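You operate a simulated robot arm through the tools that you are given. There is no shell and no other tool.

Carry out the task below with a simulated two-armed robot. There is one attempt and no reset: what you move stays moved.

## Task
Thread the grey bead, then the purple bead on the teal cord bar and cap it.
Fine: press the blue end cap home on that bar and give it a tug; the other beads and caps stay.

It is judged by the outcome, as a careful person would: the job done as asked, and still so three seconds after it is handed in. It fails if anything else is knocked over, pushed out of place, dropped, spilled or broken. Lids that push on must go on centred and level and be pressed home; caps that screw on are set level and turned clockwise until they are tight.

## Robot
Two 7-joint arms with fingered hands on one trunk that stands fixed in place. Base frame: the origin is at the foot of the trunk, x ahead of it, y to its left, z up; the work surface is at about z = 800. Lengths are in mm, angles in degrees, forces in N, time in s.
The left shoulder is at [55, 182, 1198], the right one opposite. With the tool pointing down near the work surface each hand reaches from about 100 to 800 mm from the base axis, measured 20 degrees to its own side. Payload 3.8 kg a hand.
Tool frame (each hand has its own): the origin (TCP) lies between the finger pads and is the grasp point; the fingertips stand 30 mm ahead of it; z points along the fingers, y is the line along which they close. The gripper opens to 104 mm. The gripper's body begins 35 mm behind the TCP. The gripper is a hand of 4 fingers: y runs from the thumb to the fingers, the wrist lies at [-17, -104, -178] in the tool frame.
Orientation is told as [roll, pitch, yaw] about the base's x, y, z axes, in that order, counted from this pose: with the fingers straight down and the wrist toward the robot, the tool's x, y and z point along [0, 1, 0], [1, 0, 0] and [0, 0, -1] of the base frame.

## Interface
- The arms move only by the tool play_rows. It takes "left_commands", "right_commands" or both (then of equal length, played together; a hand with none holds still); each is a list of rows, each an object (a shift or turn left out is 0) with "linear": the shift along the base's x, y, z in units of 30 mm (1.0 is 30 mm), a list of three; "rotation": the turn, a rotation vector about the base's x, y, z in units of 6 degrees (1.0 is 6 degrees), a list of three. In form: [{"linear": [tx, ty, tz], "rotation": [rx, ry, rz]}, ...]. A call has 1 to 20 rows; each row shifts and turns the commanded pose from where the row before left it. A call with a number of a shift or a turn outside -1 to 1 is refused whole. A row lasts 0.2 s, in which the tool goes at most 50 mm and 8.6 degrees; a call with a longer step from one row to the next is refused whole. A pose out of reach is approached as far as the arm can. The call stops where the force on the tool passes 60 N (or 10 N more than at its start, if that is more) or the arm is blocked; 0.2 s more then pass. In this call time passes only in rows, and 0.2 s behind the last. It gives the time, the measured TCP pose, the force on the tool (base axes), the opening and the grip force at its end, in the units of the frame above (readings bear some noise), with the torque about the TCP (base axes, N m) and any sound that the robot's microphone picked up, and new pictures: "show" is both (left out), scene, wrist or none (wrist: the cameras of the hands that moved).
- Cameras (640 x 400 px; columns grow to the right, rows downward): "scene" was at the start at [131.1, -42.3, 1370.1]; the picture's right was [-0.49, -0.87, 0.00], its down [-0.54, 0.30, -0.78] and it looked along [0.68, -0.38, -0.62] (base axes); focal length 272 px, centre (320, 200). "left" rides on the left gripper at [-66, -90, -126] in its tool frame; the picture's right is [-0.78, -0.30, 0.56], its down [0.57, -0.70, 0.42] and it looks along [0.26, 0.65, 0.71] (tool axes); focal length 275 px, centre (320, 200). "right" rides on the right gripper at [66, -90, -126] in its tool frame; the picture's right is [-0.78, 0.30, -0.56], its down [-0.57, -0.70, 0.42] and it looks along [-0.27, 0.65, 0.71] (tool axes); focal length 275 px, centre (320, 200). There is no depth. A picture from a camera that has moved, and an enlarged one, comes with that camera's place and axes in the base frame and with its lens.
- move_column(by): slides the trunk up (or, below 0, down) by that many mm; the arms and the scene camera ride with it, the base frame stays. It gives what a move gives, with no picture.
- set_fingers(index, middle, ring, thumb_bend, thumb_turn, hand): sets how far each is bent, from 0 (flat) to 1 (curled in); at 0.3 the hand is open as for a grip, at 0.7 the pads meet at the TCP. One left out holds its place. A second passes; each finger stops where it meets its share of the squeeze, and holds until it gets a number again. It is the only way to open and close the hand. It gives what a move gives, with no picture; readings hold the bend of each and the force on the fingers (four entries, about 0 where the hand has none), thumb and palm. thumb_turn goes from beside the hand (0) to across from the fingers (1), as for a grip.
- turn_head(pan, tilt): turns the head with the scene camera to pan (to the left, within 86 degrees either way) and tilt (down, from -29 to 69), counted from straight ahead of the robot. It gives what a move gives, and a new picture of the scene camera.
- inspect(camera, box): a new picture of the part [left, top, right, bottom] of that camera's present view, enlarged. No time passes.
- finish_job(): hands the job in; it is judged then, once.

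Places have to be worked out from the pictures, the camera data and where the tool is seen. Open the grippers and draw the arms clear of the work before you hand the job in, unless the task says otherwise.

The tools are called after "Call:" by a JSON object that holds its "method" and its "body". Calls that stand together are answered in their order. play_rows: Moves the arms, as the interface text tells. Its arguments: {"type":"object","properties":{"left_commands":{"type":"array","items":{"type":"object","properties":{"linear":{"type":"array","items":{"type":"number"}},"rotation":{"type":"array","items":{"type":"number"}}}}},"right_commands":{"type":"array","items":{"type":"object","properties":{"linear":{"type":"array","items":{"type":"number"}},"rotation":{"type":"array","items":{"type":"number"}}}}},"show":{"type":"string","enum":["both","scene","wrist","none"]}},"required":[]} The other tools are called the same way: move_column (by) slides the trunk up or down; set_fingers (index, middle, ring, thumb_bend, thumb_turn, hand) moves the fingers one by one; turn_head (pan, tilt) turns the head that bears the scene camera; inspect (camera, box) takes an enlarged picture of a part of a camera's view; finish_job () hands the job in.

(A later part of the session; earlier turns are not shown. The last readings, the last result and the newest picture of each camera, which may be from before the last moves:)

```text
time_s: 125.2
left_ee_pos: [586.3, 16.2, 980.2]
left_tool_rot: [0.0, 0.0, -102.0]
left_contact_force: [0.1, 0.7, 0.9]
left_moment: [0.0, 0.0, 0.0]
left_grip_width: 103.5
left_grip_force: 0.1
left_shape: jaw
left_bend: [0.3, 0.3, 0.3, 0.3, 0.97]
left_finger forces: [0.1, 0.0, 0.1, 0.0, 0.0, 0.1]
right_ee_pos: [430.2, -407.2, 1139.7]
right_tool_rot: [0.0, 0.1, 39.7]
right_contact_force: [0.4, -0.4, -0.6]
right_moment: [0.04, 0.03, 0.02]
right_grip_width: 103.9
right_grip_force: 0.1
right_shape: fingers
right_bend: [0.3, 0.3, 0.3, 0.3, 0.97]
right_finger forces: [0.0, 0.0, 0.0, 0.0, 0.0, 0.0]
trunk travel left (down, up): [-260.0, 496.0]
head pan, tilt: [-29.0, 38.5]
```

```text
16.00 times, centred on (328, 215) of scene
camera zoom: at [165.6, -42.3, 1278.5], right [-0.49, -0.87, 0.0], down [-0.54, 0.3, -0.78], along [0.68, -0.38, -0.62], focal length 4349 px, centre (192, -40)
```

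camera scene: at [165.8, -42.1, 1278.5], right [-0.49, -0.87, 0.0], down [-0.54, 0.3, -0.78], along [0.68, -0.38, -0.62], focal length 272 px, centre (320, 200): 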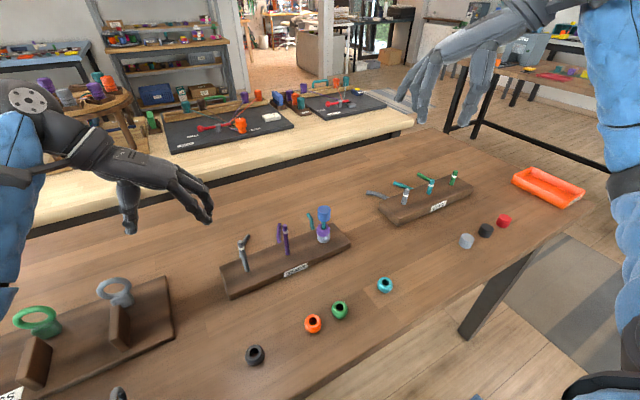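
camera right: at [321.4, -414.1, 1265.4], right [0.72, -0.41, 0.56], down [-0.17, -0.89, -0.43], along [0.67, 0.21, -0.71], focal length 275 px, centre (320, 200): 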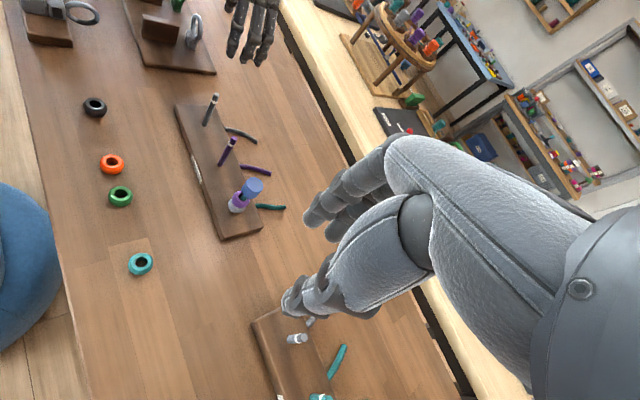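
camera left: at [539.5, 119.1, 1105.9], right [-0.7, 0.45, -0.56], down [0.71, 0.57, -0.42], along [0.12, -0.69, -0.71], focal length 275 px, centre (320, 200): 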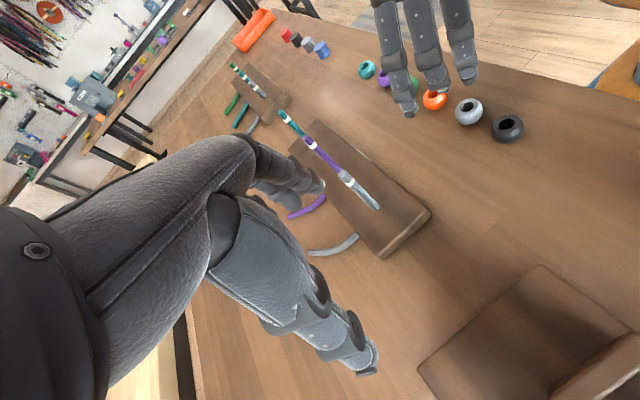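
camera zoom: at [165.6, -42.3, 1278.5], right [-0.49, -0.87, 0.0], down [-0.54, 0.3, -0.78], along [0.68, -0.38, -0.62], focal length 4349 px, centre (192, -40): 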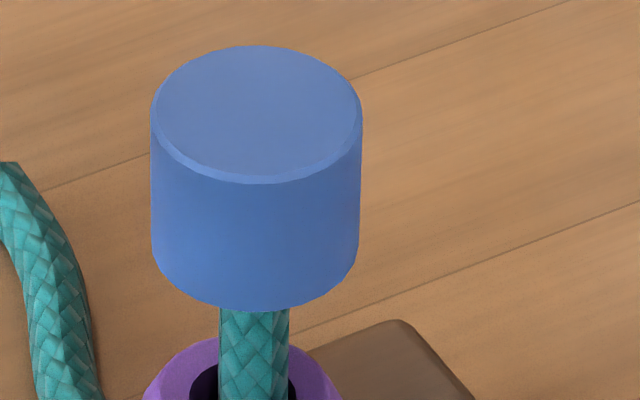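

The ring is a separate yellow collar at the rim, a tell-tale that was not there before the tug; a careful check is to press the cap once more and see how the ring responds. I close the fingertips and go back above the cap.

Call:
{"method": "set_fingers", "body": {"hand": "right", "index": 0.74, "middle": 0.74, "ring": 0.2, "thumb_bend": 0.74, "thumb_turn": 1.0}}

Call:
{"method": "play_rows", "body": {"right_commands": [{"linear": [0.533, 0.72, 0]}, {"linear": [0.533, 0.72, 0]}, {"linear": [0.533, 0.72, 0]}, {"linear": [0.533, 0.72, 0]}, {"linear": [0.533, 0.72, 0]}, {"linear": [0.533, 0.72, 0]}, {"linear": [0.5, 0.7, 0]}, {"linear": [0, 0, -0.8]}, {"linear": [0, 0, -0.9]}, {"linear": [0, 0, -0.9]}, {"linear": [0, 0, -0.9]}, {"linear": [0, 0, -0.9]}, {"linear": [0, 0, -0.8]}, {"linear": [0, 0, -0.5]}, {"linear": [0, 0, 0]}], "show": "none"}}

Call:
{"method": "inspect", "body": {"camera": "left", "box": [260, 65, 330, 130]}}

Call:
{"method": "inspect", "body": {"camera": "scene", "box": [300, 165, 360, 225]}}

```text
time_s: 126.2
left_ee_pos: [584.9, 16.2, 979.7]
left_tool_rot: [-0.1, 0.0, -102.0]
left_contact_force: [0.4, -0.2, -0.1]
left_moment: [0.0, -0.02, -0.01]
left_grip_width: 103.8
left_grip_force: 0.0
left_shape: jaw
left_bend: [0.3, 0.3, 0.3, 0.3, 0.97]
left_finger forces: [0.0, 0.0, 0.1, 0.0, 0.0, 0.1]
right_ee_pos: [431.0, -408.0, 1139.5]
right_tool_rot: [0.1, 0.0, 39.6]
right_contact_force: [0.2, 1.6, 0.7]
right_moment: [0.01, 0.01, -0.04]
right_grip_width: 0.1
right_grip_force: 0.1
right_shape: fingers
right_bend: [0.73, 0.73, 0.2, 0.72, 1.0]
right_finger forces: [0.0, 0.0, 0.0, 0.0, 0.1, 0.0]
trunk travel left (down, up): [-260.0, 496.0]
head pan, tilt: [-29.0, 38.5]
```

```text
time_s: 129.4
left_ee_pos: [585.6, 16.6, 979.8]
left_tool_rot: [-0.1, 0.0, -102.0]
left_contact_force: [0.4, 0.1, 0.2]
left_moment: [0.0, 0.0, 0.01]
left_grip_width: 103.7
left_grip_force: 0.0
left_shape: jaw
left_bend: [0.3, 0.3, 0.3, 0.3, 0.97]
left_finger forces: [0.0, 0.1, 0.1, 0.0, 0.0, 0.0]
right_ee_pos: [542.2, -257.1, 968.1]
right_tool_rot: [0.1, 0.0, 39.8]
right_contact_force: [0.1, 0.6, 0.1]
right_moment: [0.01, 0.0, 0.02]
right_grip_width: 0.1
right_grip_force: 0.0
right_shape: fingers
right_bend: [0.73, 0.74, 0.2, 0.72, 1.0]
right_finger forces: [0.1, 0.0, 0.1, 0.0, 0.0, 0.0]
trunk travel left (down, up): [-260.0, 496.0]
head pan, tilt: [-29.0, 38.5]
```

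```text
6.15 times, centred on (295, 98) of left
camera zoom: at [539.6, 119.1, 1106.2], right [-0.7, 0.45, -0.56], down [0.71, 0.57, -0.42], along [0.12, -0.69, -0.71], focal length 1694 px, centre (474, 831)
```

zoom: 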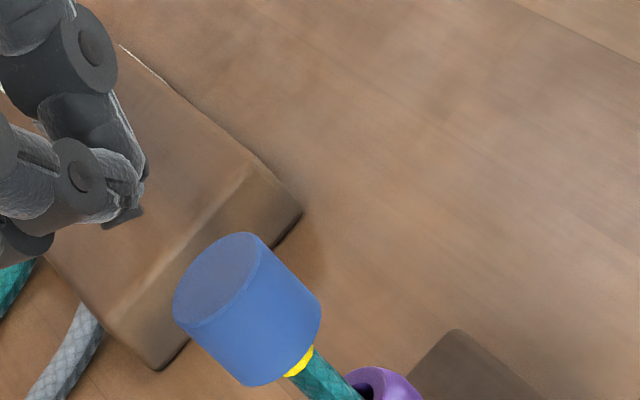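

```text
6.67 times, centred on (330, 195) of scene
camera zoom: at [165.6, -42.3, 1278.5], right [-0.49, -0.87, 0.0], down [-0.54, 0.3, -0.78], along [0.68, -0.38, -0.62], focal length 1812 px, centre (253, 233)
```

zoom: 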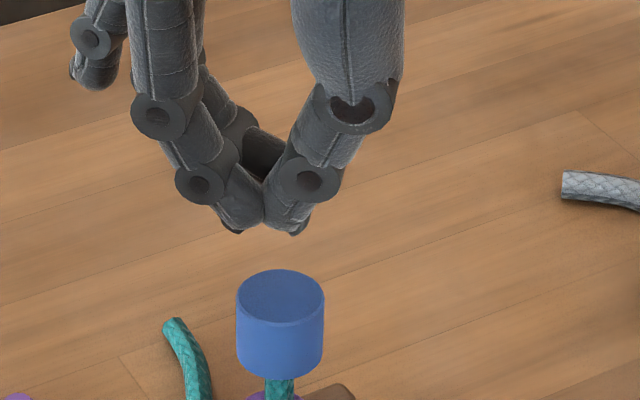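

The ring persists. I lower and press on the cap again stepwise to about 45–50 N, and hold it there for a moment.

Call:
{"method": "play_rows", "body": {"right_commands": [{"linear": [0, 0.02, -0.3]}, {"linear": [0, 0, -0.3]}, {"linear": [0, 0, -0.27]}, {"linear": [0, 0, -0.1]}, {"linear": [0, 0, -0.08]}, {"linear": [0, 0, 0]}], "show": "none"}}

Call:
{"method": "play_rows", "body": {"right_commands": [{"linear": [0.01, 0.01, -0.08]}, {"linear": [0.01, 0.01, -0.06]}, {"linear": [0, 0, 0]}], "show": "none"}}

```text
time_s: 130.8
left_ee_pos: [583.7, 16.9, 981.8]
left_tool_rot: [0.1, 0.1, -101.9]
left_contact_force: [0.4, 0.1, -0.1]
left_moment: [-0.01, -0.03, 0.03]
left_grip_width: 103.8
left_grip_force: 0.1
left_shape: jaw
left_bend: [0.3, 0.3, 0.3, 0.3, 0.97]
left_finger forces: [0.0, 0.0, 0.1, 0.1, 0.1, 0.0]
right_ee_pos: [543.5, -257.5, 940.1]
right_tool_rot: [-0.1, -0.3, 39.6]
right_contact_force: [-2.8, -1.9, 17.5]
right_moment: [-0.08, 0.22, 0.01]
right_grip_width: 0.0
right_grip_force: 12.0
right_shape: fingers
right_bend: [0.73, 0.74, 0.2, 0.73, 1.0]
right_finger forces: [0.0, 0.1, 0.0, 0.0, 24.0, 0.0]
trunk travel left (down, up): [-260.0, 496.0]
head pan, tilt: [-29.0, 38.5]
```

```text
time_s: 131.7
left_ee_pos: [583.9, 17.3, 981.3]
left_tool_rot: [0.1, 0.0, -102.0]
left_contact_force: [0.2, 0.8, 0.1]
left_moment: [0.0, 0.0, -0.01]
left_grip_width: 103.8
left_grip_force: 0.1
left_shape: jaw
left_bend: [0.3, 0.3, 0.3, 0.3, 0.97]
left_finger forces: [0.0, 0.0, 0.0, 0.0, 0.0, 0.1]
right_ee_pos: [541.6, -257.3, 938.7]
right_tool_rot: [-0.2, -0.6, 39.5]
right_contact_force: [-7.2, -4.8, 40.4]
right_moment: [-0.23, 0.61, 0.04]
right_grip_width: 0.0
right_grip_force: 23.6
right_shape: fingers
right_bend: [0.73, 0.74, 0.2, 0.74, 1.0]
right_finger forces: [0.0, 0.1, 0.0, 0.0, 48.0, 0.1]
trunk travel left (down, up): [-260.0, 496.0]
head pan, tilt: [-29.0, 38.5]
```

I'm at 40 N; I look at the ring under load, then hold about a second.

Call:
{"method": "inspect", "body": {"camera": "left", "box": [270, 85, 330, 135]}}

Call:
{"method": "play_rows", "body": {"right_commands": [{"linear": [0.01, 0.01, -0.05]}, {"linear": [0, 0, 0]}, {"linear": [0, 0, 0]}, {"linear": [0, 0, 0]}, {"linear": [0, 0, 0]}], "show": "none"}}

Call:
{"method": "inspect", "body": {"camera": "left", "box": [270, 85, 330, 135]}}

```text
8.00 times, centred on (300, 110) of left
camera zoom: at [535.9, 119.9, 1108.4], right [-0.69, 0.45, -0.56], down [0.71, 0.57, -0.42], along [0.13, -0.69, -0.71], focal length 2202 px, centre (480, 920)
```

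zoom: 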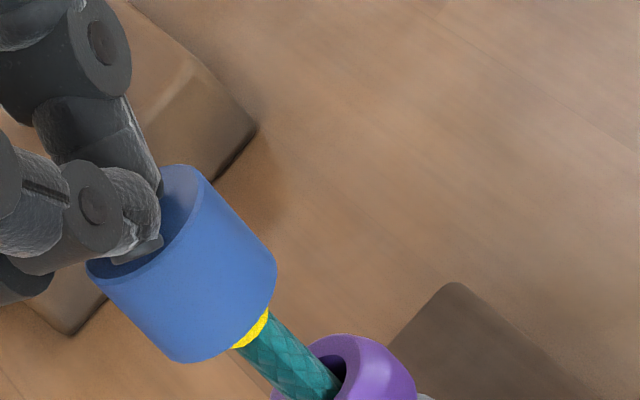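

```text
time_s: 132.8
left_ee_pos: [582.4, 15.0, 983.6]
left_tool_rot: [0.2, -0.1, -101.9]
left_contact_force: [0.4, 0.1, 0.9]
left_moment: [0.01, -0.01, -0.01]
left_grip_width: 103.9
left_grip_force: 0.2
left_shape: jaw
left_bend: [0.3, 0.3, 0.3, 0.3, 0.97]
left_finger forces: [0.0, 0.0, 0.0, 0.0, 0.1, 0.0]
right_ee_pos: [542.6, -257.3, 938.5]
right_tool_rot: [-0.2, -0.8, 39.5]
right_contact_force: [-9.3, -6.7, 48.1]
right_moment: [-0.29, 0.75, 0.05]
right_grip_width: 0.0
right_grip_force: 26.8
right_shape: fingers
right_bend: [0.73, 0.74, 0.2, 0.74, 1.0]
right_finger forces: [0.0, 0.0, 0.0, 0.0, 53.1, 0.0]
trunk travel left (down, up): [-260.0, 496.0]
head pan, tilt: [-29.0, 38.5]
```

```text
8.00 times, centred on (300, 110) of left
camera zoom: at [535.3, 120.0, 1108.6], right [-0.69, 0.45, -0.56], down [0.71, 0.57, -0.42], along [0.13, -0.69, -0.71], focal length 2202 px, centre (480, 920)
```

zoom: 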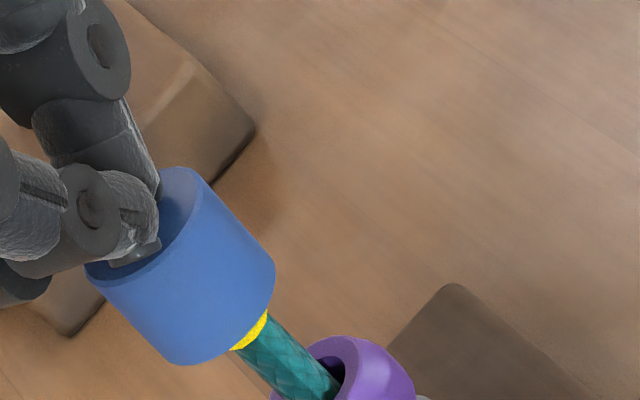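

The ring stays even under 48 N, so it does not mean the cap is standing off. I back off and repeat the tug at the same strength, watching the ring from the left camera.

Call:
{"method": "play_rows", "body": {"right_commands": [{"linear": [0, 0, 0.15]}, {"linear": [-0.04, -0.04, 0.3]}, {"linear": [-0.1, -0.08, 0.4]}, {"linear": [0, 0, 0.3]}, {"linear": [0, 0, 0]}], "show": "none"}}

Call:
{"method": "inspect", "body": {"camera": "left", "box": [280, 95, 330, 135]}}

Call:
{"method": "set_fingers", "body": {"hand": "right", "index": 0.53, "middle": 0.53, "thumb_bend": 0.53}}

```text
time_s: 134.1
left_ee_pos: [585.0, 15.8, 980.4]
left_tool_rot: [0.1, -0.1, -102.1]
left_contact_force: [0.1, 0.3, -0.2]
left_moment: [0.0, 0.03, -0.01]
left_grip_width: 103.9
left_grip_force: 0.0
left_shape: jaw
left_bend: [0.3, 0.3, 0.3, 0.3, 0.97]
left_finger forces: [0.1, 0.1, 0.0, 0.0, 0.0, 0.0]
right_ee_pos: [539.7, -260.4, 965.2]
right_tool_rot: [0.1, 0.1, 39.7]
right_contact_force: [0.1, -0.6, -0.9]
right_moment: [-0.04, 0.06, 0.0]
right_grip_width: 0.0
right_grip_force: 0.1
right_shape: fingers
right_bend: [0.73, 0.74, 0.2, 0.73, 1.0]
right_finger forces: [0.1, 0.0, 0.0, 0.0, 0.0, 0.0]
trunk travel left (down, up): [-260.0, 496.0]
head pan, tilt: [-29.0, 38.5]
```

```text
10.00 times, centred on (305, 115) of left
camera zoom: at [539.6, 119.1, 1106.2], right [-0.7, 0.45, -0.56], down [0.71, 0.57, -0.42], along [0.12, -0.69, -0.71], focal length 2753 px, centre (470, 1050)
```

zoom: 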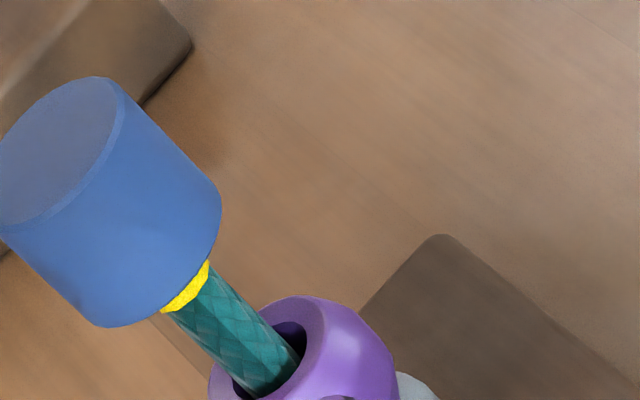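

```text
time_s: 135.1
left_ee_pos: [585.9, 16.4, 980.8]
left_tool_rot: [0.0, 0.0, -101.9]
left_contact_force: [-0.2, -0.6, 0.4]
left_moment: [-0.01, 0.0, -0.02]
left_grip_width: 103.4
left_grip_force: 0.1
left_shape: jaw
left_bend: [0.3, 0.3, 0.3, 0.3, 0.97]
left_finger forces: [0.0, 0.0, 0.0, 0.0, 0.0, 0.1]
right_ee_pos: [539.4, -261.2, 965.1]
right_tool_rot: [0.1, 0.1, 39.7]
right_contact_force: [-0.3, -0.9, -0.1]
right_moment: [0.02, -0.01, 0.01]
right_grip_width: 45.2
right_grip_force: 0.1
right_shape: fingers
right_bend: [0.53, 0.53, 0.2, 0.53, 1.0]
right_finger forces: [0.0, 0.1, 0.0, 0.1, 0.0, 0.0]
trunk travel left (down, up): [-260.0, 496.0]
head pan, tilt: [-29.0, 38.5]
```

The ring remains and the cap has not moved. I recentre the hand (+1.8 mm in y), come down around the cap and grip softly, then firmly.

Call:
{"method": "play_rows", "body": {"right_commands": [{"linear": [-0.02, 0.06, -0.3]}, {"linear": [0, 0, -0.3]}, {"linear": [0, 0, -0.3]}, {"linear": [0, 0, -0.3]}, {"linear": [0, 0, -0.18]}, {"linear": [0, 0, 0]}], "show": "none"}}

Call:
{"method": "set_fingers", "body": {"hand": "right", "index": 0.63, "middle": 0.63, "thumb_bend": 0.63}}

Call:
{"method": "set_fingers", "body": {"hand": "right", "index": 0.7, "middle": 0.7, "thumb_bend": 0.7}}

Call:
{"method": "inspect", "body": {"camera": "left", "box": [280, 95, 330, 135]}}

```text
time_s: 136.4
left_ee_pos: [586.2, 16.2, 980.1]
left_tool_rot: [0.0, 0.0, -102.0]
left_contact_force: [-0.1, -0.2, 0.1]
left_moment: [0.04, 0.0, 0.0]
left_grip_width: 103.8
left_grip_force: 0.0
left_shape: jaw
left_bend: [0.3, 0.3, 0.3, 0.3, 0.97]
left_finger forces: [0.0, 0.1, 0.1, 0.1, 0.0, 0.0]
right_ee_pos: [538.5, -258.4, 921.9]
right_tool_rot: [0.1, 0.1, 39.7]
right_contact_force: [-0.1, -0.3, 0.3]
right_moment: [-0.01, -0.03, 0.04]
right_grip_width: 45.3
right_grip_force: 0.0
right_shape: fingers
right_bend: [0.53, 0.53, 0.2, 0.53, 1.0]
right_finger forces: [0.1, 0.0, 0.1, 0.1, 0.0, 0.0]
trunk travel left (down, up): [-260.0, 496.0]
head pan, tilt: [-29.0, 38.5]
```

```text
time_s: 137.4
left_ee_pos: [585.7, 17.5, 979.4]
left_tool_rot: [0.1, 0.0, -101.9]
left_contact_force: [-0.8, -0.3, -0.8]
left_moment: [-0.01, -0.01, -0.01]
left_grip_width: 103.3
left_grip_force: 0.1
left_shape: jaw
left_bend: [0.3, 0.3, 0.3, 0.3, 0.97]
left_finger forces: [0.1, 0.0, 0.0, 0.1, 0.0, 0.1]
right_ee_pos: [538.6, -257.5, 922.3]
right_tool_rot: [0.0, 0.1, 39.7]
right_contact_force: [-0.1, -0.7, -0.5]
right_moment: [0.01, -0.01, 0.01]
right_grip_width: 24.4
right_grip_force: 1.5
right_shape: fingers
right_bend: [0.62, 0.62, 0.2, 0.61, 1.0]
right_finger forces: [0.5, 0.9, 0.1, 0.1, 2.2, 0.0]
trunk travel left (down, up): [-260.0, 496.0]
head pan, tilt: [-29.0, 38.5]
```

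```text
time_s: 138.4
left_ee_pos: [585.7, 17.2, 979.3]
left_tool_rot: [0.1, 0.0, -101.9]
left_contact_force: [0.6, 1.1, 0.4]
left_moment: [0.03, -0.01, 0.0]
left_grip_width: 103.9
left_grip_force: 0.2
left_shape: jaw
left_bend: [0.3, 0.3, 0.3, 0.3, 0.97]
left_finger forces: [0.0, 0.0, 0.0, 0.0, 0.1, 0.1]
right_ee_pos: [538.7, -257.0, 923.8]
right_tool_rot: [0.1, 0.1, 39.8]
right_contact_force: [1.2, 0.9, -1.5]
right_moment: [0.01, -0.07, -0.04]
right_grip_width: 22.0
right_grip_force: 9.1
right_shape: fingers
right_bend: [0.64, 0.64, 0.2, 0.62, 1.0]
right_finger forces: [4.5, 6.0, 0.0, 0.0, 7.8, 0.0]
trunk travel left (down, up): [-260.0, 496.0]
head pan, tilt: [-29.0, 38.5]
```

```text
10.00 times, centred on (305, 115) of left
camera zoom: at [539.9, 119.3, 1106.0], right [-0.7, 0.45, -0.56], down [0.71, 0.57, -0.42], along [0.12, -0.69, -0.71], focal length 2753 px, centre (470, 1050)
```

zoom: 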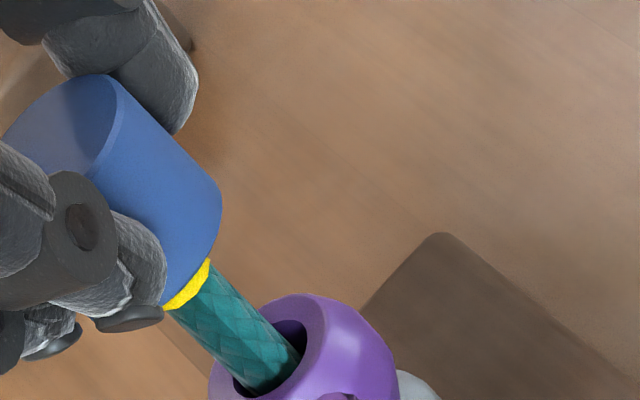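

Gripped with the ring still showing. I tug in the same small steps.

Call:
{"method": "play_rows", "body": {"right_commands": [{"linear": [0, 0, 0.04]}, {"linear": [0, 0, 0]}], "show": "none"}}

Call:
{"method": "play_rows", "body": {"right_commands": [{"linear": [0, 0, 0.025]}, {"linear": [0, 0, 0]}], "show": "none"}}

Call:
{"method": "inspect", "body": {"camera": "left", "box": [280, 95, 330, 135]}}

```text
time_s: 139.1
left_ee_pos: [585.2, 16.3, 979.9]
left_tool_rot: [0.1, 0.1, -101.9]
left_contact_force: [-0.3, 0.3, 0.3]
left_moment: [-0.01, 0.04, -0.01]
left_grip_width: 103.9
left_grip_force: 0.1
left_shape: jaw
left_bend: [0.3, 0.3, 0.3, 0.3, 0.97]
left_finger forces: [0.0, 0.1, 0.0, 0.1, 0.0, 0.0]
right_ee_pos: [539.5, -256.9, 924.8]
right_tool_rot: [0.2, 0.2, 39.7]
right_contact_force: [2.3, 2.5, -6.2]
right_moment: [0.02, -0.04, 0.05]
right_grip_width: 22.0
right_grip_force: 8.4
right_shape: fingers
right_bend: [0.64, 0.65, 0.2, 0.62, 1.0]
right_finger forces: [4.9, 5.4, 0.0, 0.0, 7.4, 0.0]
trunk travel left (down, up): [-260.0, 496.0]
head pan, tilt: [-29.0, 38.5]
```

```text
time_s: 139.7
left_ee_pos: [586.5, 16.4, 979.4]
left_tool_rot: [-0.1, 0.1, -101.9]
left_contact_force: [-1.0, 0.2, 0.8]
left_moment: [-0.03, 0.0, -0.02]
left_grip_width: 103.6
left_grip_force: 0.0
left_shape: jaw
left_bend: [0.3, 0.3, 0.3, 0.3, 0.97]
left_finger forces: [0.1, 0.0, 0.0, 0.0, 0.0, 0.1]
right_ee_pos: [538.2, -258.9, 923.6]
right_tool_rot: [0.3, 0.2, 39.8]
right_contact_force: [0.8, 2.9, -9.2]
right_moment: [0.05, -0.04, 0.0]
right_grip_width: 22.1
right_grip_force: 8.5
right_shape: fingers
right_bend: [0.64, 0.65, 0.2, 0.62, 1.0]
right_finger forces: [4.6, 5.2, 0.1, 0.0, 7.1, 0.0]
trunk travel left (down, up): [-260.0, 496.0]
head pan, tilt: [-29.0, 38.5]
```

```text
10.00 times, centred on (305, 115) of left
camera zoom: at [540.4, 119.1, 1105.7], right [-0.7, 0.45, -0.56], down [0.71, 0.57, -0.43], along [0.12, -0.69, -0.71], focal length 2753 px, centre (470, 1050)
```

zoom: 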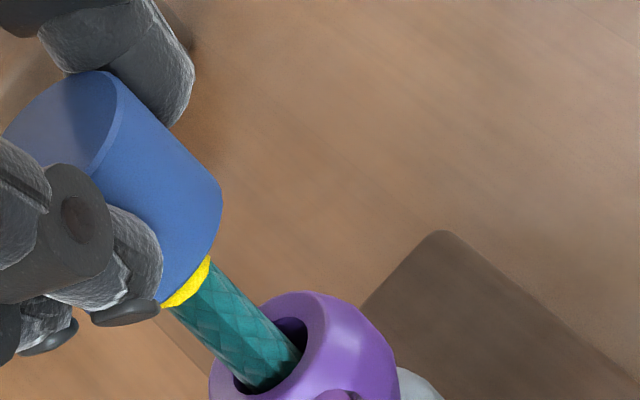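

It holds 9.2 N with the ring unchanged and the cap unmoved. One more small step to see that it is locked more firmly than the first time.

Call:
{"method": "play_rows", "body": {"right_commands": [{"linear": [0, 0, 0.022]}, {"linear": [0, 0, 0]}], "show": "none"}}

Call:
{"method": "inspect", "body": {"camera": "left", "box": [280, 95, 330, 135]}}

```text
time_s: 140.2
left_ee_pos: [585.6, 17.1, 980.9]
left_tool_rot: [-0.1, 0.0, -102.0]
left_contact_force: [0.0, 0.2, 0.2]
left_moment: [0.01, 0.01, 0.0]
left_grip_width: 103.7
left_grip_force: 0.0
left_shape: jaw
left_bend: [0.3, 0.3, 0.3, 0.3, 0.97]
left_finger forces: [0.0, 0.0, 0.0, 0.0, 0.0, 0.1]
right_ee_pos: [537.9, -258.1, 926.9]
right_tool_rot: [0.1, 0.0, 39.7]
right_contact_force: [0.3, -0.3, 0.6]
right_moment: [0.01, 0.0, 0.01]
right_grip_width: 22.1
right_grip_force: 9.6
right_shape: fingers
right_bend: [0.65, 0.65, 0.2, 0.62, 1.0]
right_finger forces: [4.2, 5.4, 0.1, 0.0, 9.1, 0.0]
trunk travel left (down, up): [-260.0, 496.0]
head pan, tilt: [-29.0, 38.5]
```

```text
10.00 times, centred on (305, 115) of left
camera zoom: at [539.7, 119.1, 1106.2], right [-0.7, 0.45, -0.56], down [0.71, 0.57, -0.42], along [0.12, -0.69, -0.71], focal length 2753 px, centre (470, 1050)
```

zoom: 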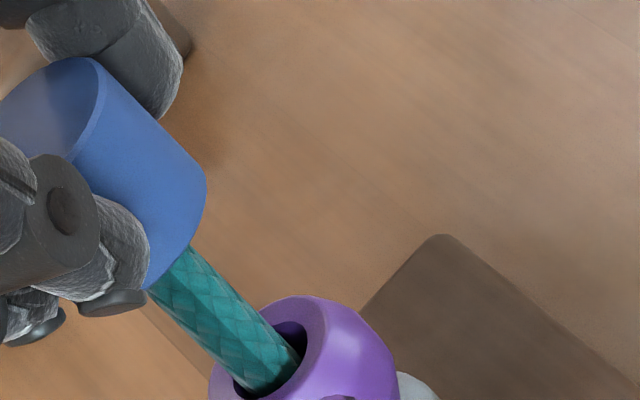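

At about 10 N it slipped off its seat again and the yellow ring vanished — so the ring marks a cap that is home and has passed the tug. I now push it home again with the grip and will stop the tug at a sensible force.

Call:
{"method": "play_rows", "body": {"right_commands": [{"linear": [0.01, 0, -0.06]}, {"linear": [0, 0, -0.06]}, {"linear": [0, 0, 0]}], "show": "none"}}

Call:
{"method": "play_rows", "body": {"right_commands": [{"linear": [0, 0, -0.06]}, {"linear": [0, 0, -0.04]}, {"linear": [0, 0, 0]}], "show": "none"}}

Call:
{"method": "inspect", "body": {"camera": "left", "box": [280, 95, 330, 135]}}

Call:
{"method": "inspect", "body": {"camera": "scene", "box": [300, 185, 360, 235]}}

```text
time_s: 141.1
left_ee_pos: [585.5, 16.9, 979.2]
left_tool_rot: [0.0, 0.0, -102.0]
left_contact_force: [1.0, 0.9, 0.1]
left_moment: [-0.03, 0.0, -0.01]
left_grip_width: 103.8
left_grip_force: 0.0
left_shape: jaw
left_bend: [0.3, 0.3, 0.3, 0.3, 0.97]
left_finger forces: [0.0, 0.0, 0.0, 0.0, 0.1, 0.0]
right_ee_pos: [539.9, -257.3, 923.4]
right_tool_rot: [0.1, 0.0, 39.6]
right_contact_force: [1.1, 2.2, 0.5]
right_moment: [0.01, -0.02, 0.01]
right_grip_width: 21.8
right_grip_force: 9.8
right_shape: fingers
right_bend: [0.64, 0.65, 0.2, 0.62, 1.0]
right_finger forces: [5.1, 6.0, 0.0, 0.0, 8.3, 0.0]
trunk travel left (down, up): [-260.0, 496.0]
head pan, tilt: [-29.0, 38.5]
```

```text
time_s: 141.8
left_ee_pos: [585.9, 15.4, 980.4]
left_tool_rot: [0.0, 0.1, -102.0]
left_contact_force: [0.6, -0.9, -0.2]
left_moment: [-0.02, 0.03, 0.02]
left_grip_width: 103.7
left_grip_force: 0.1
left_shape: jaw
left_bend: [0.3, 0.3, 0.3, 0.3, 0.97]
left_finger forces: [0.0, 0.1, 0.1, 0.0, 0.0, 0.1]
right_ee_pos: [539.3, -258.4, 921.6]
right_tool_rot: [-0.1, -0.2, 39.7]
right_contact_force: [2.6, 2.2, 12.8]
right_moment: [0.04, -0.09, -0.01]
right_grip_width: 21.6
right_grip_force: 11.8
right_shape: fingers
right_bend: [0.64, 0.65, 0.2, 0.63, 1.0]
right_finger forces: [6.2, 7.7, 0.0, 0.0, 9.3, 0.0]
trunk travel left (down, up): [-260.0, 496.0]
head pan, tilt: [-29.0, 38.5]
```

```text
10.00 times, centred on (305, 115) of left
camera zoom: at [539.0, 119.9, 1106.6], right [-0.7, 0.45, -0.56], down [0.71, 0.57, -0.42], along [0.12, -0.69, -0.71], focal length 2753 px, centre (470, 1050)
```

zoom: 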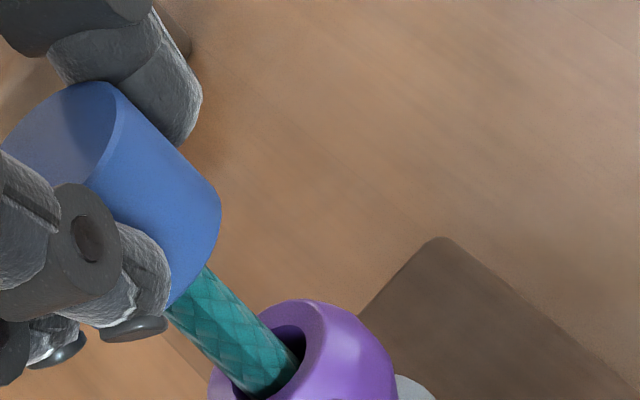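

```text
8.00 times, centred on (330, 210) of scene
camera zoom: at [164.8, -41.4, 1278.8], right [-0.49, -0.87, 0.0], down [-0.54, 0.3, -0.78], along [0.68, -0.38, -0.62], focal length 2174 px, centre (240, 120)
```

zoom: 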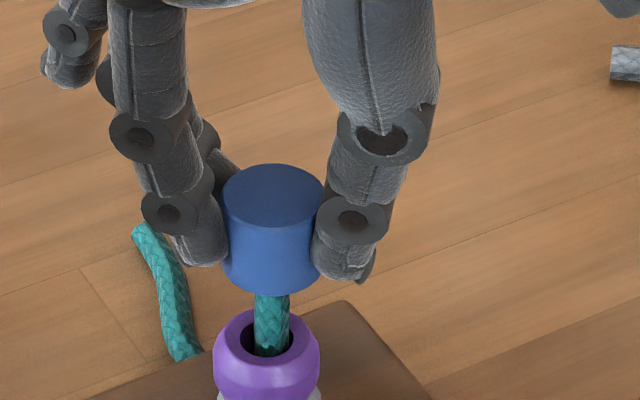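

The cap is home again (12.8 N, no ring yet). I press with the grip to ~18–20 N, then ease off and begin a gentle tug, checking the ring.

Call:
{"method": "play_rows", "body": {"right_commands": [{"linear": [0, 0, -0.05]}, {"linear": [0, 0, 0]}, {"linear": [0, 0, 0]}], "show": "none"}}

Call:
{"method": "play_rows", "body": {"right_commands": [{"linear": [0, 0, 0.06]}, {"linear": [0, 0, 0.06]}, {"linear": [0, 0, 0]}], "show": "none"}}

Call:
{"method": "inspect", "body": {"camera": "left", "box": [280, 95, 330, 135]}}

```text
time_s: 142.7
left_ee_pos: [584.5, 16.6, 980.0]
left_tool_rot: [0.0, -0.1, -102.0]
left_contact_force: [0.1, -0.8, 0.4]
left_moment: [0.0, 0.01, -0.01]
left_grip_width: 103.7
left_grip_force: 0.1
left_shape: jaw
left_bend: [0.3, 0.3, 0.3, 0.3, 0.97]
left_finger forces: [0.0, 0.1, 0.0, 0.1, 0.0, 0.0]
right_ee_pos: [539.0, -259.4, 919.6]
right_tool_rot: [-0.1, -0.1, 39.6]
right_contact_force: [5.4, 2.1, 21.3]
right_moment: [0.02, -0.2, 0.02]
right_grip_width: 21.6
right_grip_force: 13.6
right_shape: fingers
right_bend: [0.64, 0.64, 0.2, 0.63, 1.0]
right_finger forces: [6.5, 9.9, 0.0, 0.0, 9.9, 0.0]
trunk travel left (down, up): [-260.0, 496.0]
head pan, tilt: [-29.0, 38.5]
```

```text
time_s: 143.4
left_ee_pos: [587.2, 17.1, 979.0]
left_tool_rot: [0.0, 0.0, -101.9]
left_contact_force: [0.4, 0.7, 0.4]
left_moment: [0.04, 0.03, 0.02]
left_grip_width: 103.9
left_grip_force: 0.1
left_shape: jaw
left_bend: [0.3, 0.3, 0.3, 0.3, 0.97]
left_finger forces: [0.0, 0.0, 0.1, 0.0, 0.0, 0.0]
right_ee_pos: [538.7, -257.9, 920.7]
right_tool_rot: [0.2, 0.1, 39.6]
right_contact_force: [6.4, 1.7, 6.1]
right_moment: [0.06, -0.21, 0.01]
right_grip_width: 21.5
right_grip_force: 10.7
right_shape: fingers
right_bend: [0.64, 0.64, 0.2, 0.63, 1.0]
right_finger forces: [5.9, 8.8, 0.1, 0.0, 7.5, 0.0]
trunk travel left (down, up): [-260.0, 496.0]
head pan, tilt: [-29.0, 38.5]
```

```text
10.00 times, centred on (305, 115) of left
camera zoom: at [539.9, 119.6, 1105.9], right [-0.7, 0.45, -0.56], down [0.71, 0.57, -0.43], along [0.12, -0.69, -0.71], focal length 2753 px, centre (470, 1050)
```

zoom: 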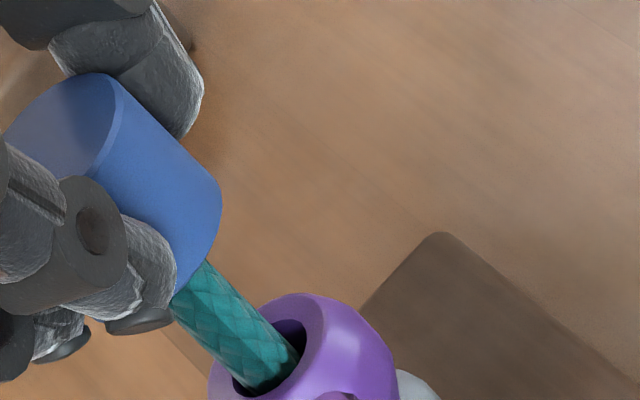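

Pressed to 21 N; the grip slid a little and carries some side load, so I release for a clean start and repeat the full procedure: press on top, then regrip and tug.

Call:
{"method": "set_fingers", "body": {"hand": "right", "index": 0.53, "middle": 0.53, "thumb_bend": 0.53}}

Call:
{"method": "play_rows", "body": {"right_commands": [{"linear": [0.01, 0, 0.4]}, {"linear": [0, 0, 0.5]}, {"linear": [0, 0, 0.5]}, {"linear": [0, 0, 0.2]}, {"linear": [0, 0, 0]}], "show": "none"}}

Call:
{"method": "set_fingers", "body": {"hand": "right", "index": 0.74, "middle": 0.74, "thumb_bend": 0.74}}

Call:
{"method": "inspect", "body": {"camera": "left", "box": [280, 95, 330, 135]}}

Call:
{"method": "inspect", "body": {"camera": "scene", "box": [300, 175, 360, 225]}}

```text
time_s: 144.4
left_ee_pos: [585.6, 16.0, 980.3]
left_tool_rot: [0.0, 0.0, -101.9]
left_contact_force: [-0.2, 0.7, -0.4]
left_moment: [0.02, -0.02, 0.0]
left_grip_width: 103.9
left_grip_force: 0.1
left_shape: jaw
left_bend: [0.3, 0.3, 0.3, 0.3, 0.97]
left_finger forces: [0.0, 0.0, 0.0, 0.0, 0.1, 0.0]
right_ee_pos: [538.6, -259.7, 923.0]
right_tool_rot: [0.1, 0.1, 39.7]
right_contact_force: [0.4, -0.1, -0.9]
right_moment: [-0.03, 0.01, 0.0]
right_grip_width: 45.3
right_grip_force: 0.0
right_shape: fingers
right_bend: [0.53, 0.53, 0.2, 0.53, 1.0]
right_finger forces: [0.1, 0.0, 0.1, 0.1, 0.1, 0.1]
trunk travel left (down, up): [-260.0, 496.0]
head pan, tilt: [-29.0, 38.5]
```

```text
time_s: 145.7
left_ee_pos: [586.1, 15.2, 979.1]
left_tool_rot: [0.1, 0.1, -102.0]
left_contact_force: [-0.1, 0.3, 0.8]
left_moment: [0.0, -0.03, -0.03]
left_grip_width: 103.7
left_grip_force: 0.0
left_shape: jaw
left_bend: [0.3, 0.3, 0.3, 0.3, 0.97]
left_finger forces: [0.1, 0.1, 0.0, 0.0, 0.1, 0.0]
right_ee_pos: [538.5, -257.7, 969.7]
right_tool_rot: [0.1, 0.0, 39.7]
right_contact_force: [-0.4, -1.3, -0.2]
right_moment: [0.01, 0.0, 0.01]
right_grip_width: 45.3
right_grip_force: 0.0
right_shape: fingers
right_bend: [0.53, 0.53, 0.2, 0.53, 1.0]
right_finger forces: [0.1, 0.0, 0.0, 0.0, 0.0, 0.0]
trunk travel left (down, up): [-260.0, 496.0]
head pan, tilt: [-29.0, 38.5]
```

```text
time_s: 146.7
left_ee_pos: [586.8, 15.9, 979.1]
left_tool_rot: [-0.1, -0.1, -102.0]
left_contact_force: [0.0, 0.5, -0.5]
left_moment: [0.0, -0.01, -0.01]
left_grip_width: 103.8
left_grip_force: 0.0
left_shape: jaw
left_bend: [0.3, 0.3, 0.3, 0.3, 0.97]
left_finger forces: [0.0, 0.0, 0.0, 0.1, 0.1, 0.0]
right_ee_pos: [539.5, -258.5, 969.9]
right_tool_rot: [0.1, 0.0, 39.7]
right_contact_force: [-0.2, 0.1, 0.4]
right_moment: [0.02, 0.0, 0.0]
right_grip_width: 0.0
right_grip_force: 0.1
right_shape: fingers
right_bend: [0.73, 0.74, 0.2, 0.72, 1.0]
right_finger forces: [0.0, 0.0, 0.1, 0.0, 0.0, 0.0]
trunk travel left (down, up): [-260.0, 496.0]
head pan, tilt: [-29.0, 38.5]
```

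```text
10.00 times, centred on (305, 115) of left
camera zoom: at [539.6, 119.1, 1106.2], right [-0.7, 0.45, -0.56], down [0.71, 0.57, -0.42], along [0.12, -0.69, -0.71], focal length 2753 px, centre (470, 1050)
```

zoom: 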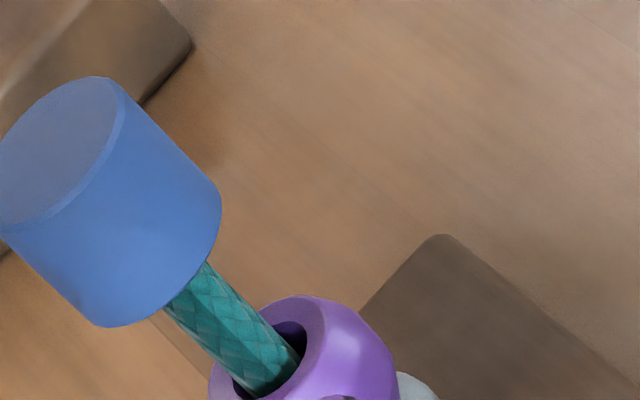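

```text
8.00 times, centred on (330, 200) of scene
camera zoom: at [165.6, -42.3, 1278.5], right [-0.49, -0.87, 0.0], down [-0.54, 0.3, -0.78], along [0.68, -0.38, -0.62], focal length 2174 px, centre (240, 200)
```

zoom: 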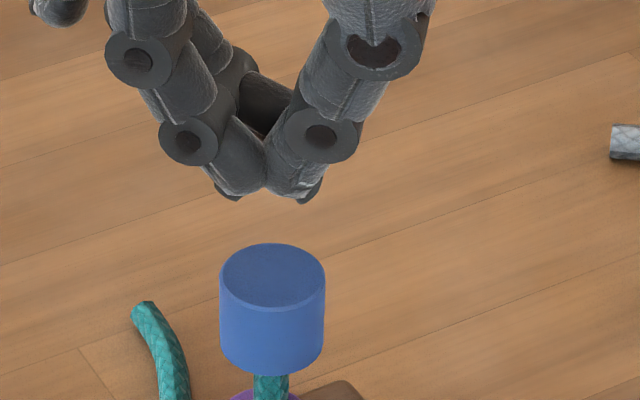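

The cap is level at its home place, no ring yet. I shift so the thumb tip is over its middle, and press to about 40–45 N.

Call:
{"method": "play_rows", "body": {"right_commands": [{"linear": [0.11, 0.08, -0.2]}, {"linear": [0, 0, -0.3]}, {"linear": [0, 0, -0.3]}, {"linear": [0, 0, -0.14]}, {"linear": [0, 0, -0.1]}, {"linear": [0, 0, -0.08]}, {"linear": [0, 0, 0]}], "show": "none"}}

Call:
{"method": "play_rows", "body": {"right_commands": [{"linear": [0.01, 0.01, -0.08]}, {"linear": [0.01, 0.01, -0.06]}, {"linear": [0, 0, 0]}], "show": "none"}}

Call:
{"method": "play_rows", "body": {"right_commands": [{"linear": [0.01, 0.01, -0.04]}, {"linear": [0, 0, 0]}, {"linear": [0, 0, 0]}], "show": "none"}}

Call:
{"method": "inspect", "body": {"camera": "left", "box": [270, 85, 330, 135]}}

```text
time_s: 148.2
left_ee_pos: [584.4, 16.8, 981.0]
left_tool_rot: [0.1, 0.0, -102.1]
left_contact_force: [0.1, -0.9, 0.3]
left_moment: [0.0, -0.02, 0.03]
left_grip_width: 104.0
left_grip_force: 0.0
left_shape: jaw
left_bend: [0.3, 0.3, 0.3, 0.3, 0.97]
left_finger forces: [0.0, 0.1, 0.0, 0.0, 0.0, 0.0]
right_ee_pos: [541.5, -255.4, 940.1]
right_tool_rot: [0.0, -0.3, 39.6]
right_contact_force: [-1.4, -3.3, 17.8]
right_moment: [-0.13, 0.21, 0.04]
right_grip_width: 0.0
right_grip_force: 11.9
right_shape: fingers
right_bend: [0.73, 0.74, 0.2, 0.73, 1.0]
right_finger forces: [0.1, 0.1, 0.1, 0.0, 24.2, 0.1]
trunk travel left (down, up): [-260.0, 496.0]
head pan, tilt: [-29.0, 38.5]
```

```text
time_s: 149.1
left_ee_pos: [582.4, 17.0, 981.8]
left_tool_rot: [0.2, 0.1, -102.1]
left_contact_force: [0.0, 0.2, 0.0]
left_moment: [-0.02, -0.01, 0.0]
left_grip_width: 103.7
left_grip_force: 0.0
left_shape: jaw
left_bend: [0.3, 0.3, 0.3, 0.3, 0.97]
left_finger forces: [0.0, 0.0, 0.0, 0.0, 0.1, 0.0]
right_ee_pos: [541.8, -255.7, 939.7]
right_tool_rot: [-0.2, -0.6, 39.7]
right_contact_force: [-6.0, -5.5, 39.8]
right_moment: [-0.29, 0.54, 0.01]
right_grip_width: 0.0
right_grip_force: 22.8
right_shape: fingers
right_bend: [0.73, 0.74, 0.2, 0.74, 1.0]
right_finger forces: [0.0, 0.0, 0.0, 0.0, 45.4, 0.0]
trunk travel left (down, up): [-260.0, 496.0]
head pan, tilt: [-29.0, 38.5]
```

```text
time_s: 149.8
left_ee_pos: [581.4, 17.6, 982.1]
left_tool_rot: [0.1, -0.1, -102.0]
left_contact_force: [-0.1, 0.6, -0.2]
left_moment: [0.01, 0.03, 0.03]
left_grip_width: 103.5
left_grip_force: 0.1
left_shape: jaw
left_bend: [0.3, 0.3, 0.3, 0.3, 0.97]
left_finger forces: [0.0, 0.0, 0.0, 0.0, 0.0, 0.0]
right_ee_pos: [541.4, -256.1, 937.7]
right_tool_rot: [-0.3, -0.8, 39.6]
right_contact_force: [-8.0, -7.2, 44.1]
right_moment: [-0.38, 0.67, 0.05]
right_grip_width: 0.0
right_grip_force: 25.4
right_shape: fingers
right_bend: [0.73, 0.74, 0.2, 0.74, 1.0]
right_finger forces: [0.0, 0.0, 0.0, 0.0, 50.2, 0.0]
trunk travel left (down, up): [-260.0, 496.0]
head pan, tilt: [-29.0, 38.5]
```

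```text
8.00 times, centred on (300, 110) of left
camera zoom: at [535.6, 119.8, 1108.5], right [-0.69, 0.45, -0.56], down [0.71, 0.57, -0.42], along [0.13, -0.69, -0.71], focal length 2202 px, centre (480, 920)
```

zoom: 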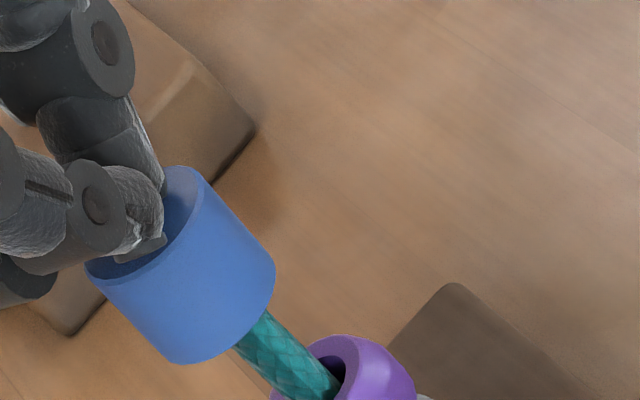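

Pressed at 44 N, no ring yet. I back off, open, come down around the cap again and grip.

Call:
{"method": "play_rows", "body": {"right_commands": [{"linear": [0, 0, 0.15]}, {"linear": [-0.05, -0.04, 0.3]}, {"linear": [-0.09, -0.06, 0.4]}, {"linear": [0, 0, 0.3]}, {"linear": [0, 0, 0]}], "show": "none"}}

Call:
{"method": "set_fingers", "body": {"hand": "right", "index": 0.53, "middle": 0.53, "thumb_bend": 0.53}}

Call:
{"method": "play_rows", "body": {"right_commands": [{"linear": [0, 0, -0.3]}, {"linear": [0, 0, -0.3]}, {"linear": [0, 0, -0.3]}, {"linear": [0, 0, -0.3]}, {"linear": [0, 0, -0.12]}, {"linear": [0, 0, 0]}], "show": "none"}}

Call:
{"method": "inspect", "body": {"camera": "scene", "box": [300, 185, 360, 235]}}

```text
time_s: 151.1
left_ee_pos: [584.6, 16.3, 980.0]
left_tool_rot: [0.0, 0.0, -102.1]
left_contact_force: [0.1, 1.2, 0.7]
left_moment: [-0.04, -0.03, 0.03]
left_grip_width: 103.8
left_grip_force: 0.1
left_shape: jaw
left_bend: [0.3, 0.3, 0.3, 0.3, 0.97]
left_finger forces: [0.0, 0.0, 0.0, 0.0, 0.0, 0.0]
right_ee_pos: [538.9, -257.4, 966.2]
right_tool_rot: [0.2, 0.1, 39.7]
right_contact_force: [0.6, 0.2, -1.2]
right_moment: [0.0, 0.0, 0.02]
right_grip_width: 0.2
right_grip_force: 0.0
right_shape: fingers
right_bend: [0.73, 0.74, 0.2, 0.72, 1.0]
right_finger forces: [0.0, 0.0, 0.0, 0.0, 0.1, 0.1]
trunk travel left (down, up): [-260.0, 496.0]
head pan, tilt: [-29.0, 38.5]
```

```text
time_s: 152.1
left_ee_pos: [584.3, 16.1, 980.6]
left_tool_rot: [0.0, 0.0, -102.1]
left_contact_force: [-0.1, -0.2, 0.4]
left_moment: [-0.02, 0.04, -0.01]
left_grip_width: 103.7
left_grip_force: 0.1
left_shape: jaw
left_bend: [0.3, 0.3, 0.3, 0.3, 0.97]
left_finger forces: [0.1, 0.0, 0.0, 0.0, 0.0, 0.1]
right_ee_pos: [539.4, -258.0, 965.6]
right_tool_rot: [0.1, 0.0, 39.7]
right_contact_force: [0.2, -0.4, -0.2]
right_moment: [0.01, -0.02, -0.02]
right_grip_width: 45.2
right_grip_force: 0.0
right_shape: fingers
right_bend: [0.53, 0.53, 0.2, 0.53, 1.0]
right_finger forces: [0.0, 0.1, 0.1, 0.0, 0.0, 0.0]
trunk travel left (down, up): [-260.0, 496.0]
head pan, tilt: [-29.0, 38.5]
```

```text
time_s: 153.4
left_ee_pos: [586.3, 16.1, 980.4]
left_tool_rot: [0.0, 0.0, -102.1]
left_contact_force: [-0.5, 0.9, 0.4]
left_moment: [0.0, 0.0, -0.01]
left_grip_width: 103.7
left_grip_force: 0.1
left_shape: jaw
left_bend: [0.3, 0.3, 0.3, 0.3, 0.97]
left_finger forces: [0.1, 0.0, 0.1, 0.0, 0.1, 0.0]
right_ee_pos: [538.8, -258.6, 926.5]
right_tool_rot: [0.1, 0.1, 39.6]
right_contact_force: [0.6, 0.1, 0.5]
right_moment: [-0.02, 0.03, 0.01]
right_grip_width: 45.2
right_grip_force: 0.1
right_shape: fingers
right_bend: [0.53, 0.53, 0.2, 0.53, 1.0]
right_finger forces: [0.0, 0.1, 0.0, 0.0, 0.1, 0.0]
trunk travel left (down, up): [-260.0, 496.0]
head pan, tilt: [-29.0, 38.5]
```

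```text
8.00 times, centred on (330, 210) of scene
camera zoom: at [165.6, -42.3, 1278.5], right [-0.49, -0.87, 0.0], down [-0.54, 0.3, -0.78], along [0.68, -0.38, -0.62], focal length 2174 px, centre (240, 120)
```

zoom: 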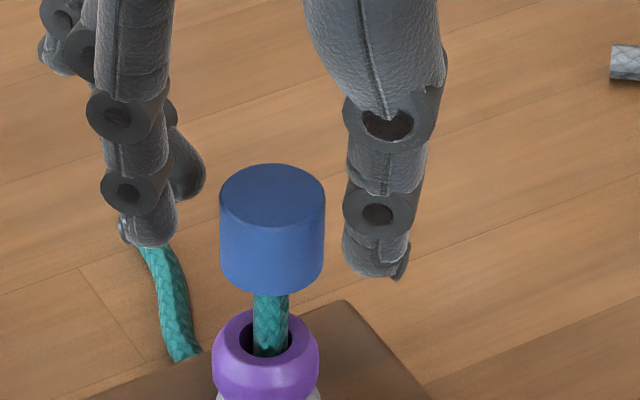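

The cap is evenly between the digits. I lower 2 mm, grip softly then firmly, and check the ring and forces.

Call:
{"method": "play_rows", "body": {"right_commands": [{"linear": [0, 0, -0.08]}, {"linear": [0, 0, 0]}], "show": "none"}}

Call:
{"method": "set_fingers", "body": {"hand": "right", "index": 0.63, "middle": 0.63, "thumb_bend": 0.63}}

Call:
{"method": "set_fingers", "body": {"hand": "right", "index": 0.69, "middle": 0.69, "thumb_bend": 0.69}}

Call:
{"method": "play_rows", "body": {"right_commands": [{"linear": [0, 0, 0.025]}, {"linear": [0, 0, 0]}], "show": "none"}}

Call:
{"method": "inspect", "body": {"camera": "left", "box": [280, 95, 330, 135]}}

```text
time_s: 154.1
left_ee_pos: [584.1, 17.0, 979.9]
left_tool_rot: [0.1, 0.0, -102.0]
left_contact_force: [0.6, -0.5, 0.0]
left_moment: [-0.05, -0.01, -0.04]
left_grip_width: 104.0
left_grip_force: 0.1
left_shape: jaw
left_bend: [0.3, 0.3, 0.3, 0.3, 0.97]
left_finger forces: [0.1, 0.0, 0.1, 0.1, 0.0, 0.1]
right_ee_pos: [539.7, -258.8, 923.7]
right_tool_rot: [0.0, 0.2, 39.7]
right_contact_force: [0.2, 0.0, -0.1]
right_moment: [0.0, 0.01, 0.01]
right_grip_width: 45.4
right_grip_force: 0.0
right_shape: fingers
right_bend: [0.53, 0.53, 0.2, 0.53, 1.0]
right_finger forces: [0.1, 0.0, 0.1, 0.0, 0.0, 0.0]
trunk travel left (down, up): [-260.0, 496.0]
head pan, tilt: [-29.0, 38.5]
```

```text
time_s: 155.1
left_ee_pos: [586.1, 16.5, 980.1]
left_tool_rot: [0.0, -0.1, -101.9]
left_contact_force: [0.0, 1.3, 0.3]
left_moment: [0.01, 0.01, -0.02]
left_grip_width: 103.9
left_grip_force: 0.0
left_shape: jaw
left_bend: [0.3, 0.3, 0.3, 0.3, 0.97]
left_finger forces: [0.0, 0.0, 0.0, 0.0, 0.0, 0.1]
right_ee_pos: [539.9, -258.1, 924.1]
right_tool_rot: [0.1, 0.2, 39.6]
right_contact_force: [-1.8, -0.9, -0.4]
right_moment: [0.0, 0.01, -0.03]
right_grip_width: 25.0
right_grip_force: 2.1
right_shape: fingers
right_bend: [0.62, 0.62, 0.2, 0.6, 1.0]
right_finger forces: [0.5, 0.6, 0.0, 0.0, 2.4, 0.0]
trunk travel left (down, up): [-260.0, 496.0]
head pan, tilt: [-29.0, 38.5]
```

```text
time_s: 156.1
left_ee_pos: [585.7, 16.4, 979.7]
left_tool_rot: [0.0, 0.0, -102.0]
left_contact_force: [1.1, 0.4, 0.6]
left_moment: [-0.06, -0.04, -0.03]
left_grip_width: 103.8
left_grip_force: 0.2
left_shape: jaw
left_bend: [0.3, 0.3, 0.3, 0.3, 0.97]
left_finger forces: [0.1, 0.0, 0.1, 0.0, 0.0, 0.0]
right_ee_pos: [538.8, -258.3, 922.8]
right_tool_rot: [0.1, 0.1, 39.6]
right_contact_force: [0.3, 1.7, -1.0]
right_moment: [0.0, -0.03, 0.0]
right_grip_width: 22.6
right_grip_force: 8.3
right_shape: fingers
right_bend: [0.64, 0.65, 0.2, 0.62, 1.0]
right_finger forces: [4.0, 4.8, 0.0, 0.0, 7.1, 0.0]
trunk travel left (down, up): [-260.0, 496.0]
head pan, tilt: [-29.0, 38.5]
```

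```text
time_s: 156.7
left_ee_pos: [586.1, 15.8, 980.5]
left_tool_rot: [0.0, 0.0, -102.0]
left_contact_force: [0.1, 0.6, 0.6]
left_moment: [-0.02, -0.01, 0.01]
left_grip_width: 103.6
left_grip_force: 0.0
left_shape: jaw
left_bend: [0.3, 0.3, 0.3, 0.3, 0.97]
left_finger forces: [0.0, 0.0, 0.1, 0.0, 0.0, 0.0]
right_ee_pos: [540.1, -259.4, 923.7]
right_tool_rot: [0.1, 0.1, 39.7]
right_contact_force: [1.5, -0.1, -2.8]
right_moment: [0.04, -0.05, 0.0]
right_grip_width: 22.4
right_grip_force: 8.1
right_shape: fingers
right_bend: [0.64, 0.65, 0.2, 0.62, 1.0]
right_finger forces: [3.8, 5.0, 0.0, 0.0, 6.8, 0.0]
trunk travel left (down, up): [-260.0, 496.0]
head pan, tilt: [-29.0, 38.5]
```

```text
10.00 times, centred on (305, 115) of left
camera zoom: at [540.0, 119.1, 1105.9], right [-0.7, 0.45, -0.56], down [0.71, 0.57, -0.42], along [0.12, -0.69, -0.71], focal length 2753 px, centre (470, 1050)
```

zoom: 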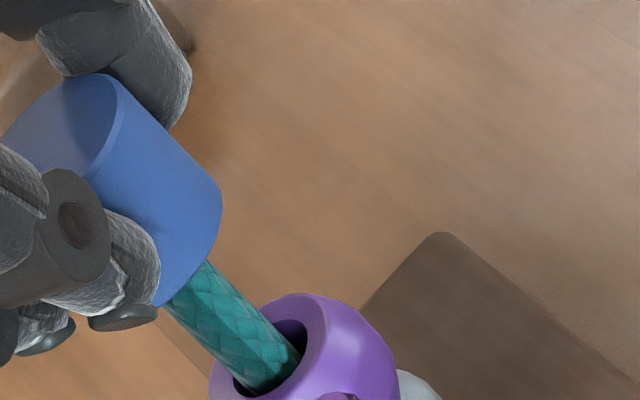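

A clean grip with 2.8 N of pull, no ring yet. I add ~0.8 mm steps toward 5–7 N, checking the ring each time.

Call:
{"method": "play_rows", "body": {"right_commands": [{"linear": [0, 0, 0.025]}, {"linear": [0, 0, 0]}], "show": "none"}}

Call:
{"method": "inspect", "body": {"camera": "left", "box": [280, 95, 330, 135]}}

```text
time_s: 157.2
left_ee_pos: [586.3, 16.5, 979.0]
left_tool_rot: [-0.1, 0.0, -102.1]
left_contact_force: [0.7, 0.1, -0.2]
left_moment: [0.01, 0.02, 0.01]
left_grip_width: 103.9
left_grip_force: 0.0
left_shape: jaw
left_bend: [0.3, 0.3, 0.3, 0.3, 0.97]
left_finger forces: [0.1, 0.0, 0.1, 0.0, 0.0, 0.1]
right_ee_pos: [539.7, -258.5, 923.8]
right_tool_rot: [0.2, 0.2, 39.7]
right_contact_force: [1.8, 1.3, -6.5]
right_moment: [0.03, -0.03, 0.01]
right_grip_width: 22.5
right_grip_force: 7.1
right_shape: fingers
right_bend: [0.64, 0.65, 0.2, 0.62, 1.0]
right_finger forces: [4.0, 4.5, 0.0, 0.0, 6.4, 0.1]
trunk travel left (down, up): [-260.0, 496.0]
head pan, tilt: [-29.0, 38.5]
```

```text
10.00 times, centred on (305, 115) of left
camera zoom: at [540.3, 119.0, 1105.8], right [-0.7, 0.45, -0.56], down [0.71, 0.57, -0.43], along [0.12, -0.69, -0.71], focal length 2753 px, centre (470, 1050)
```

zoom: 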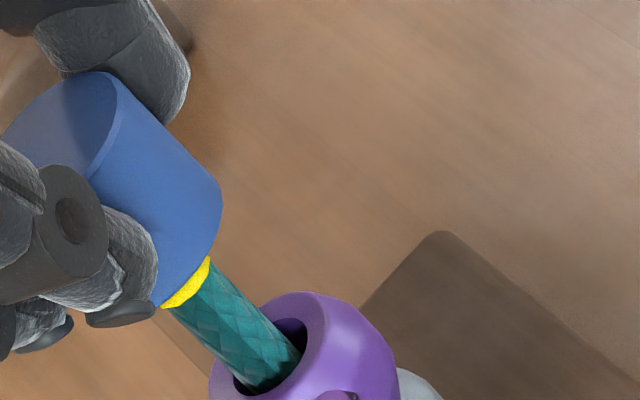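

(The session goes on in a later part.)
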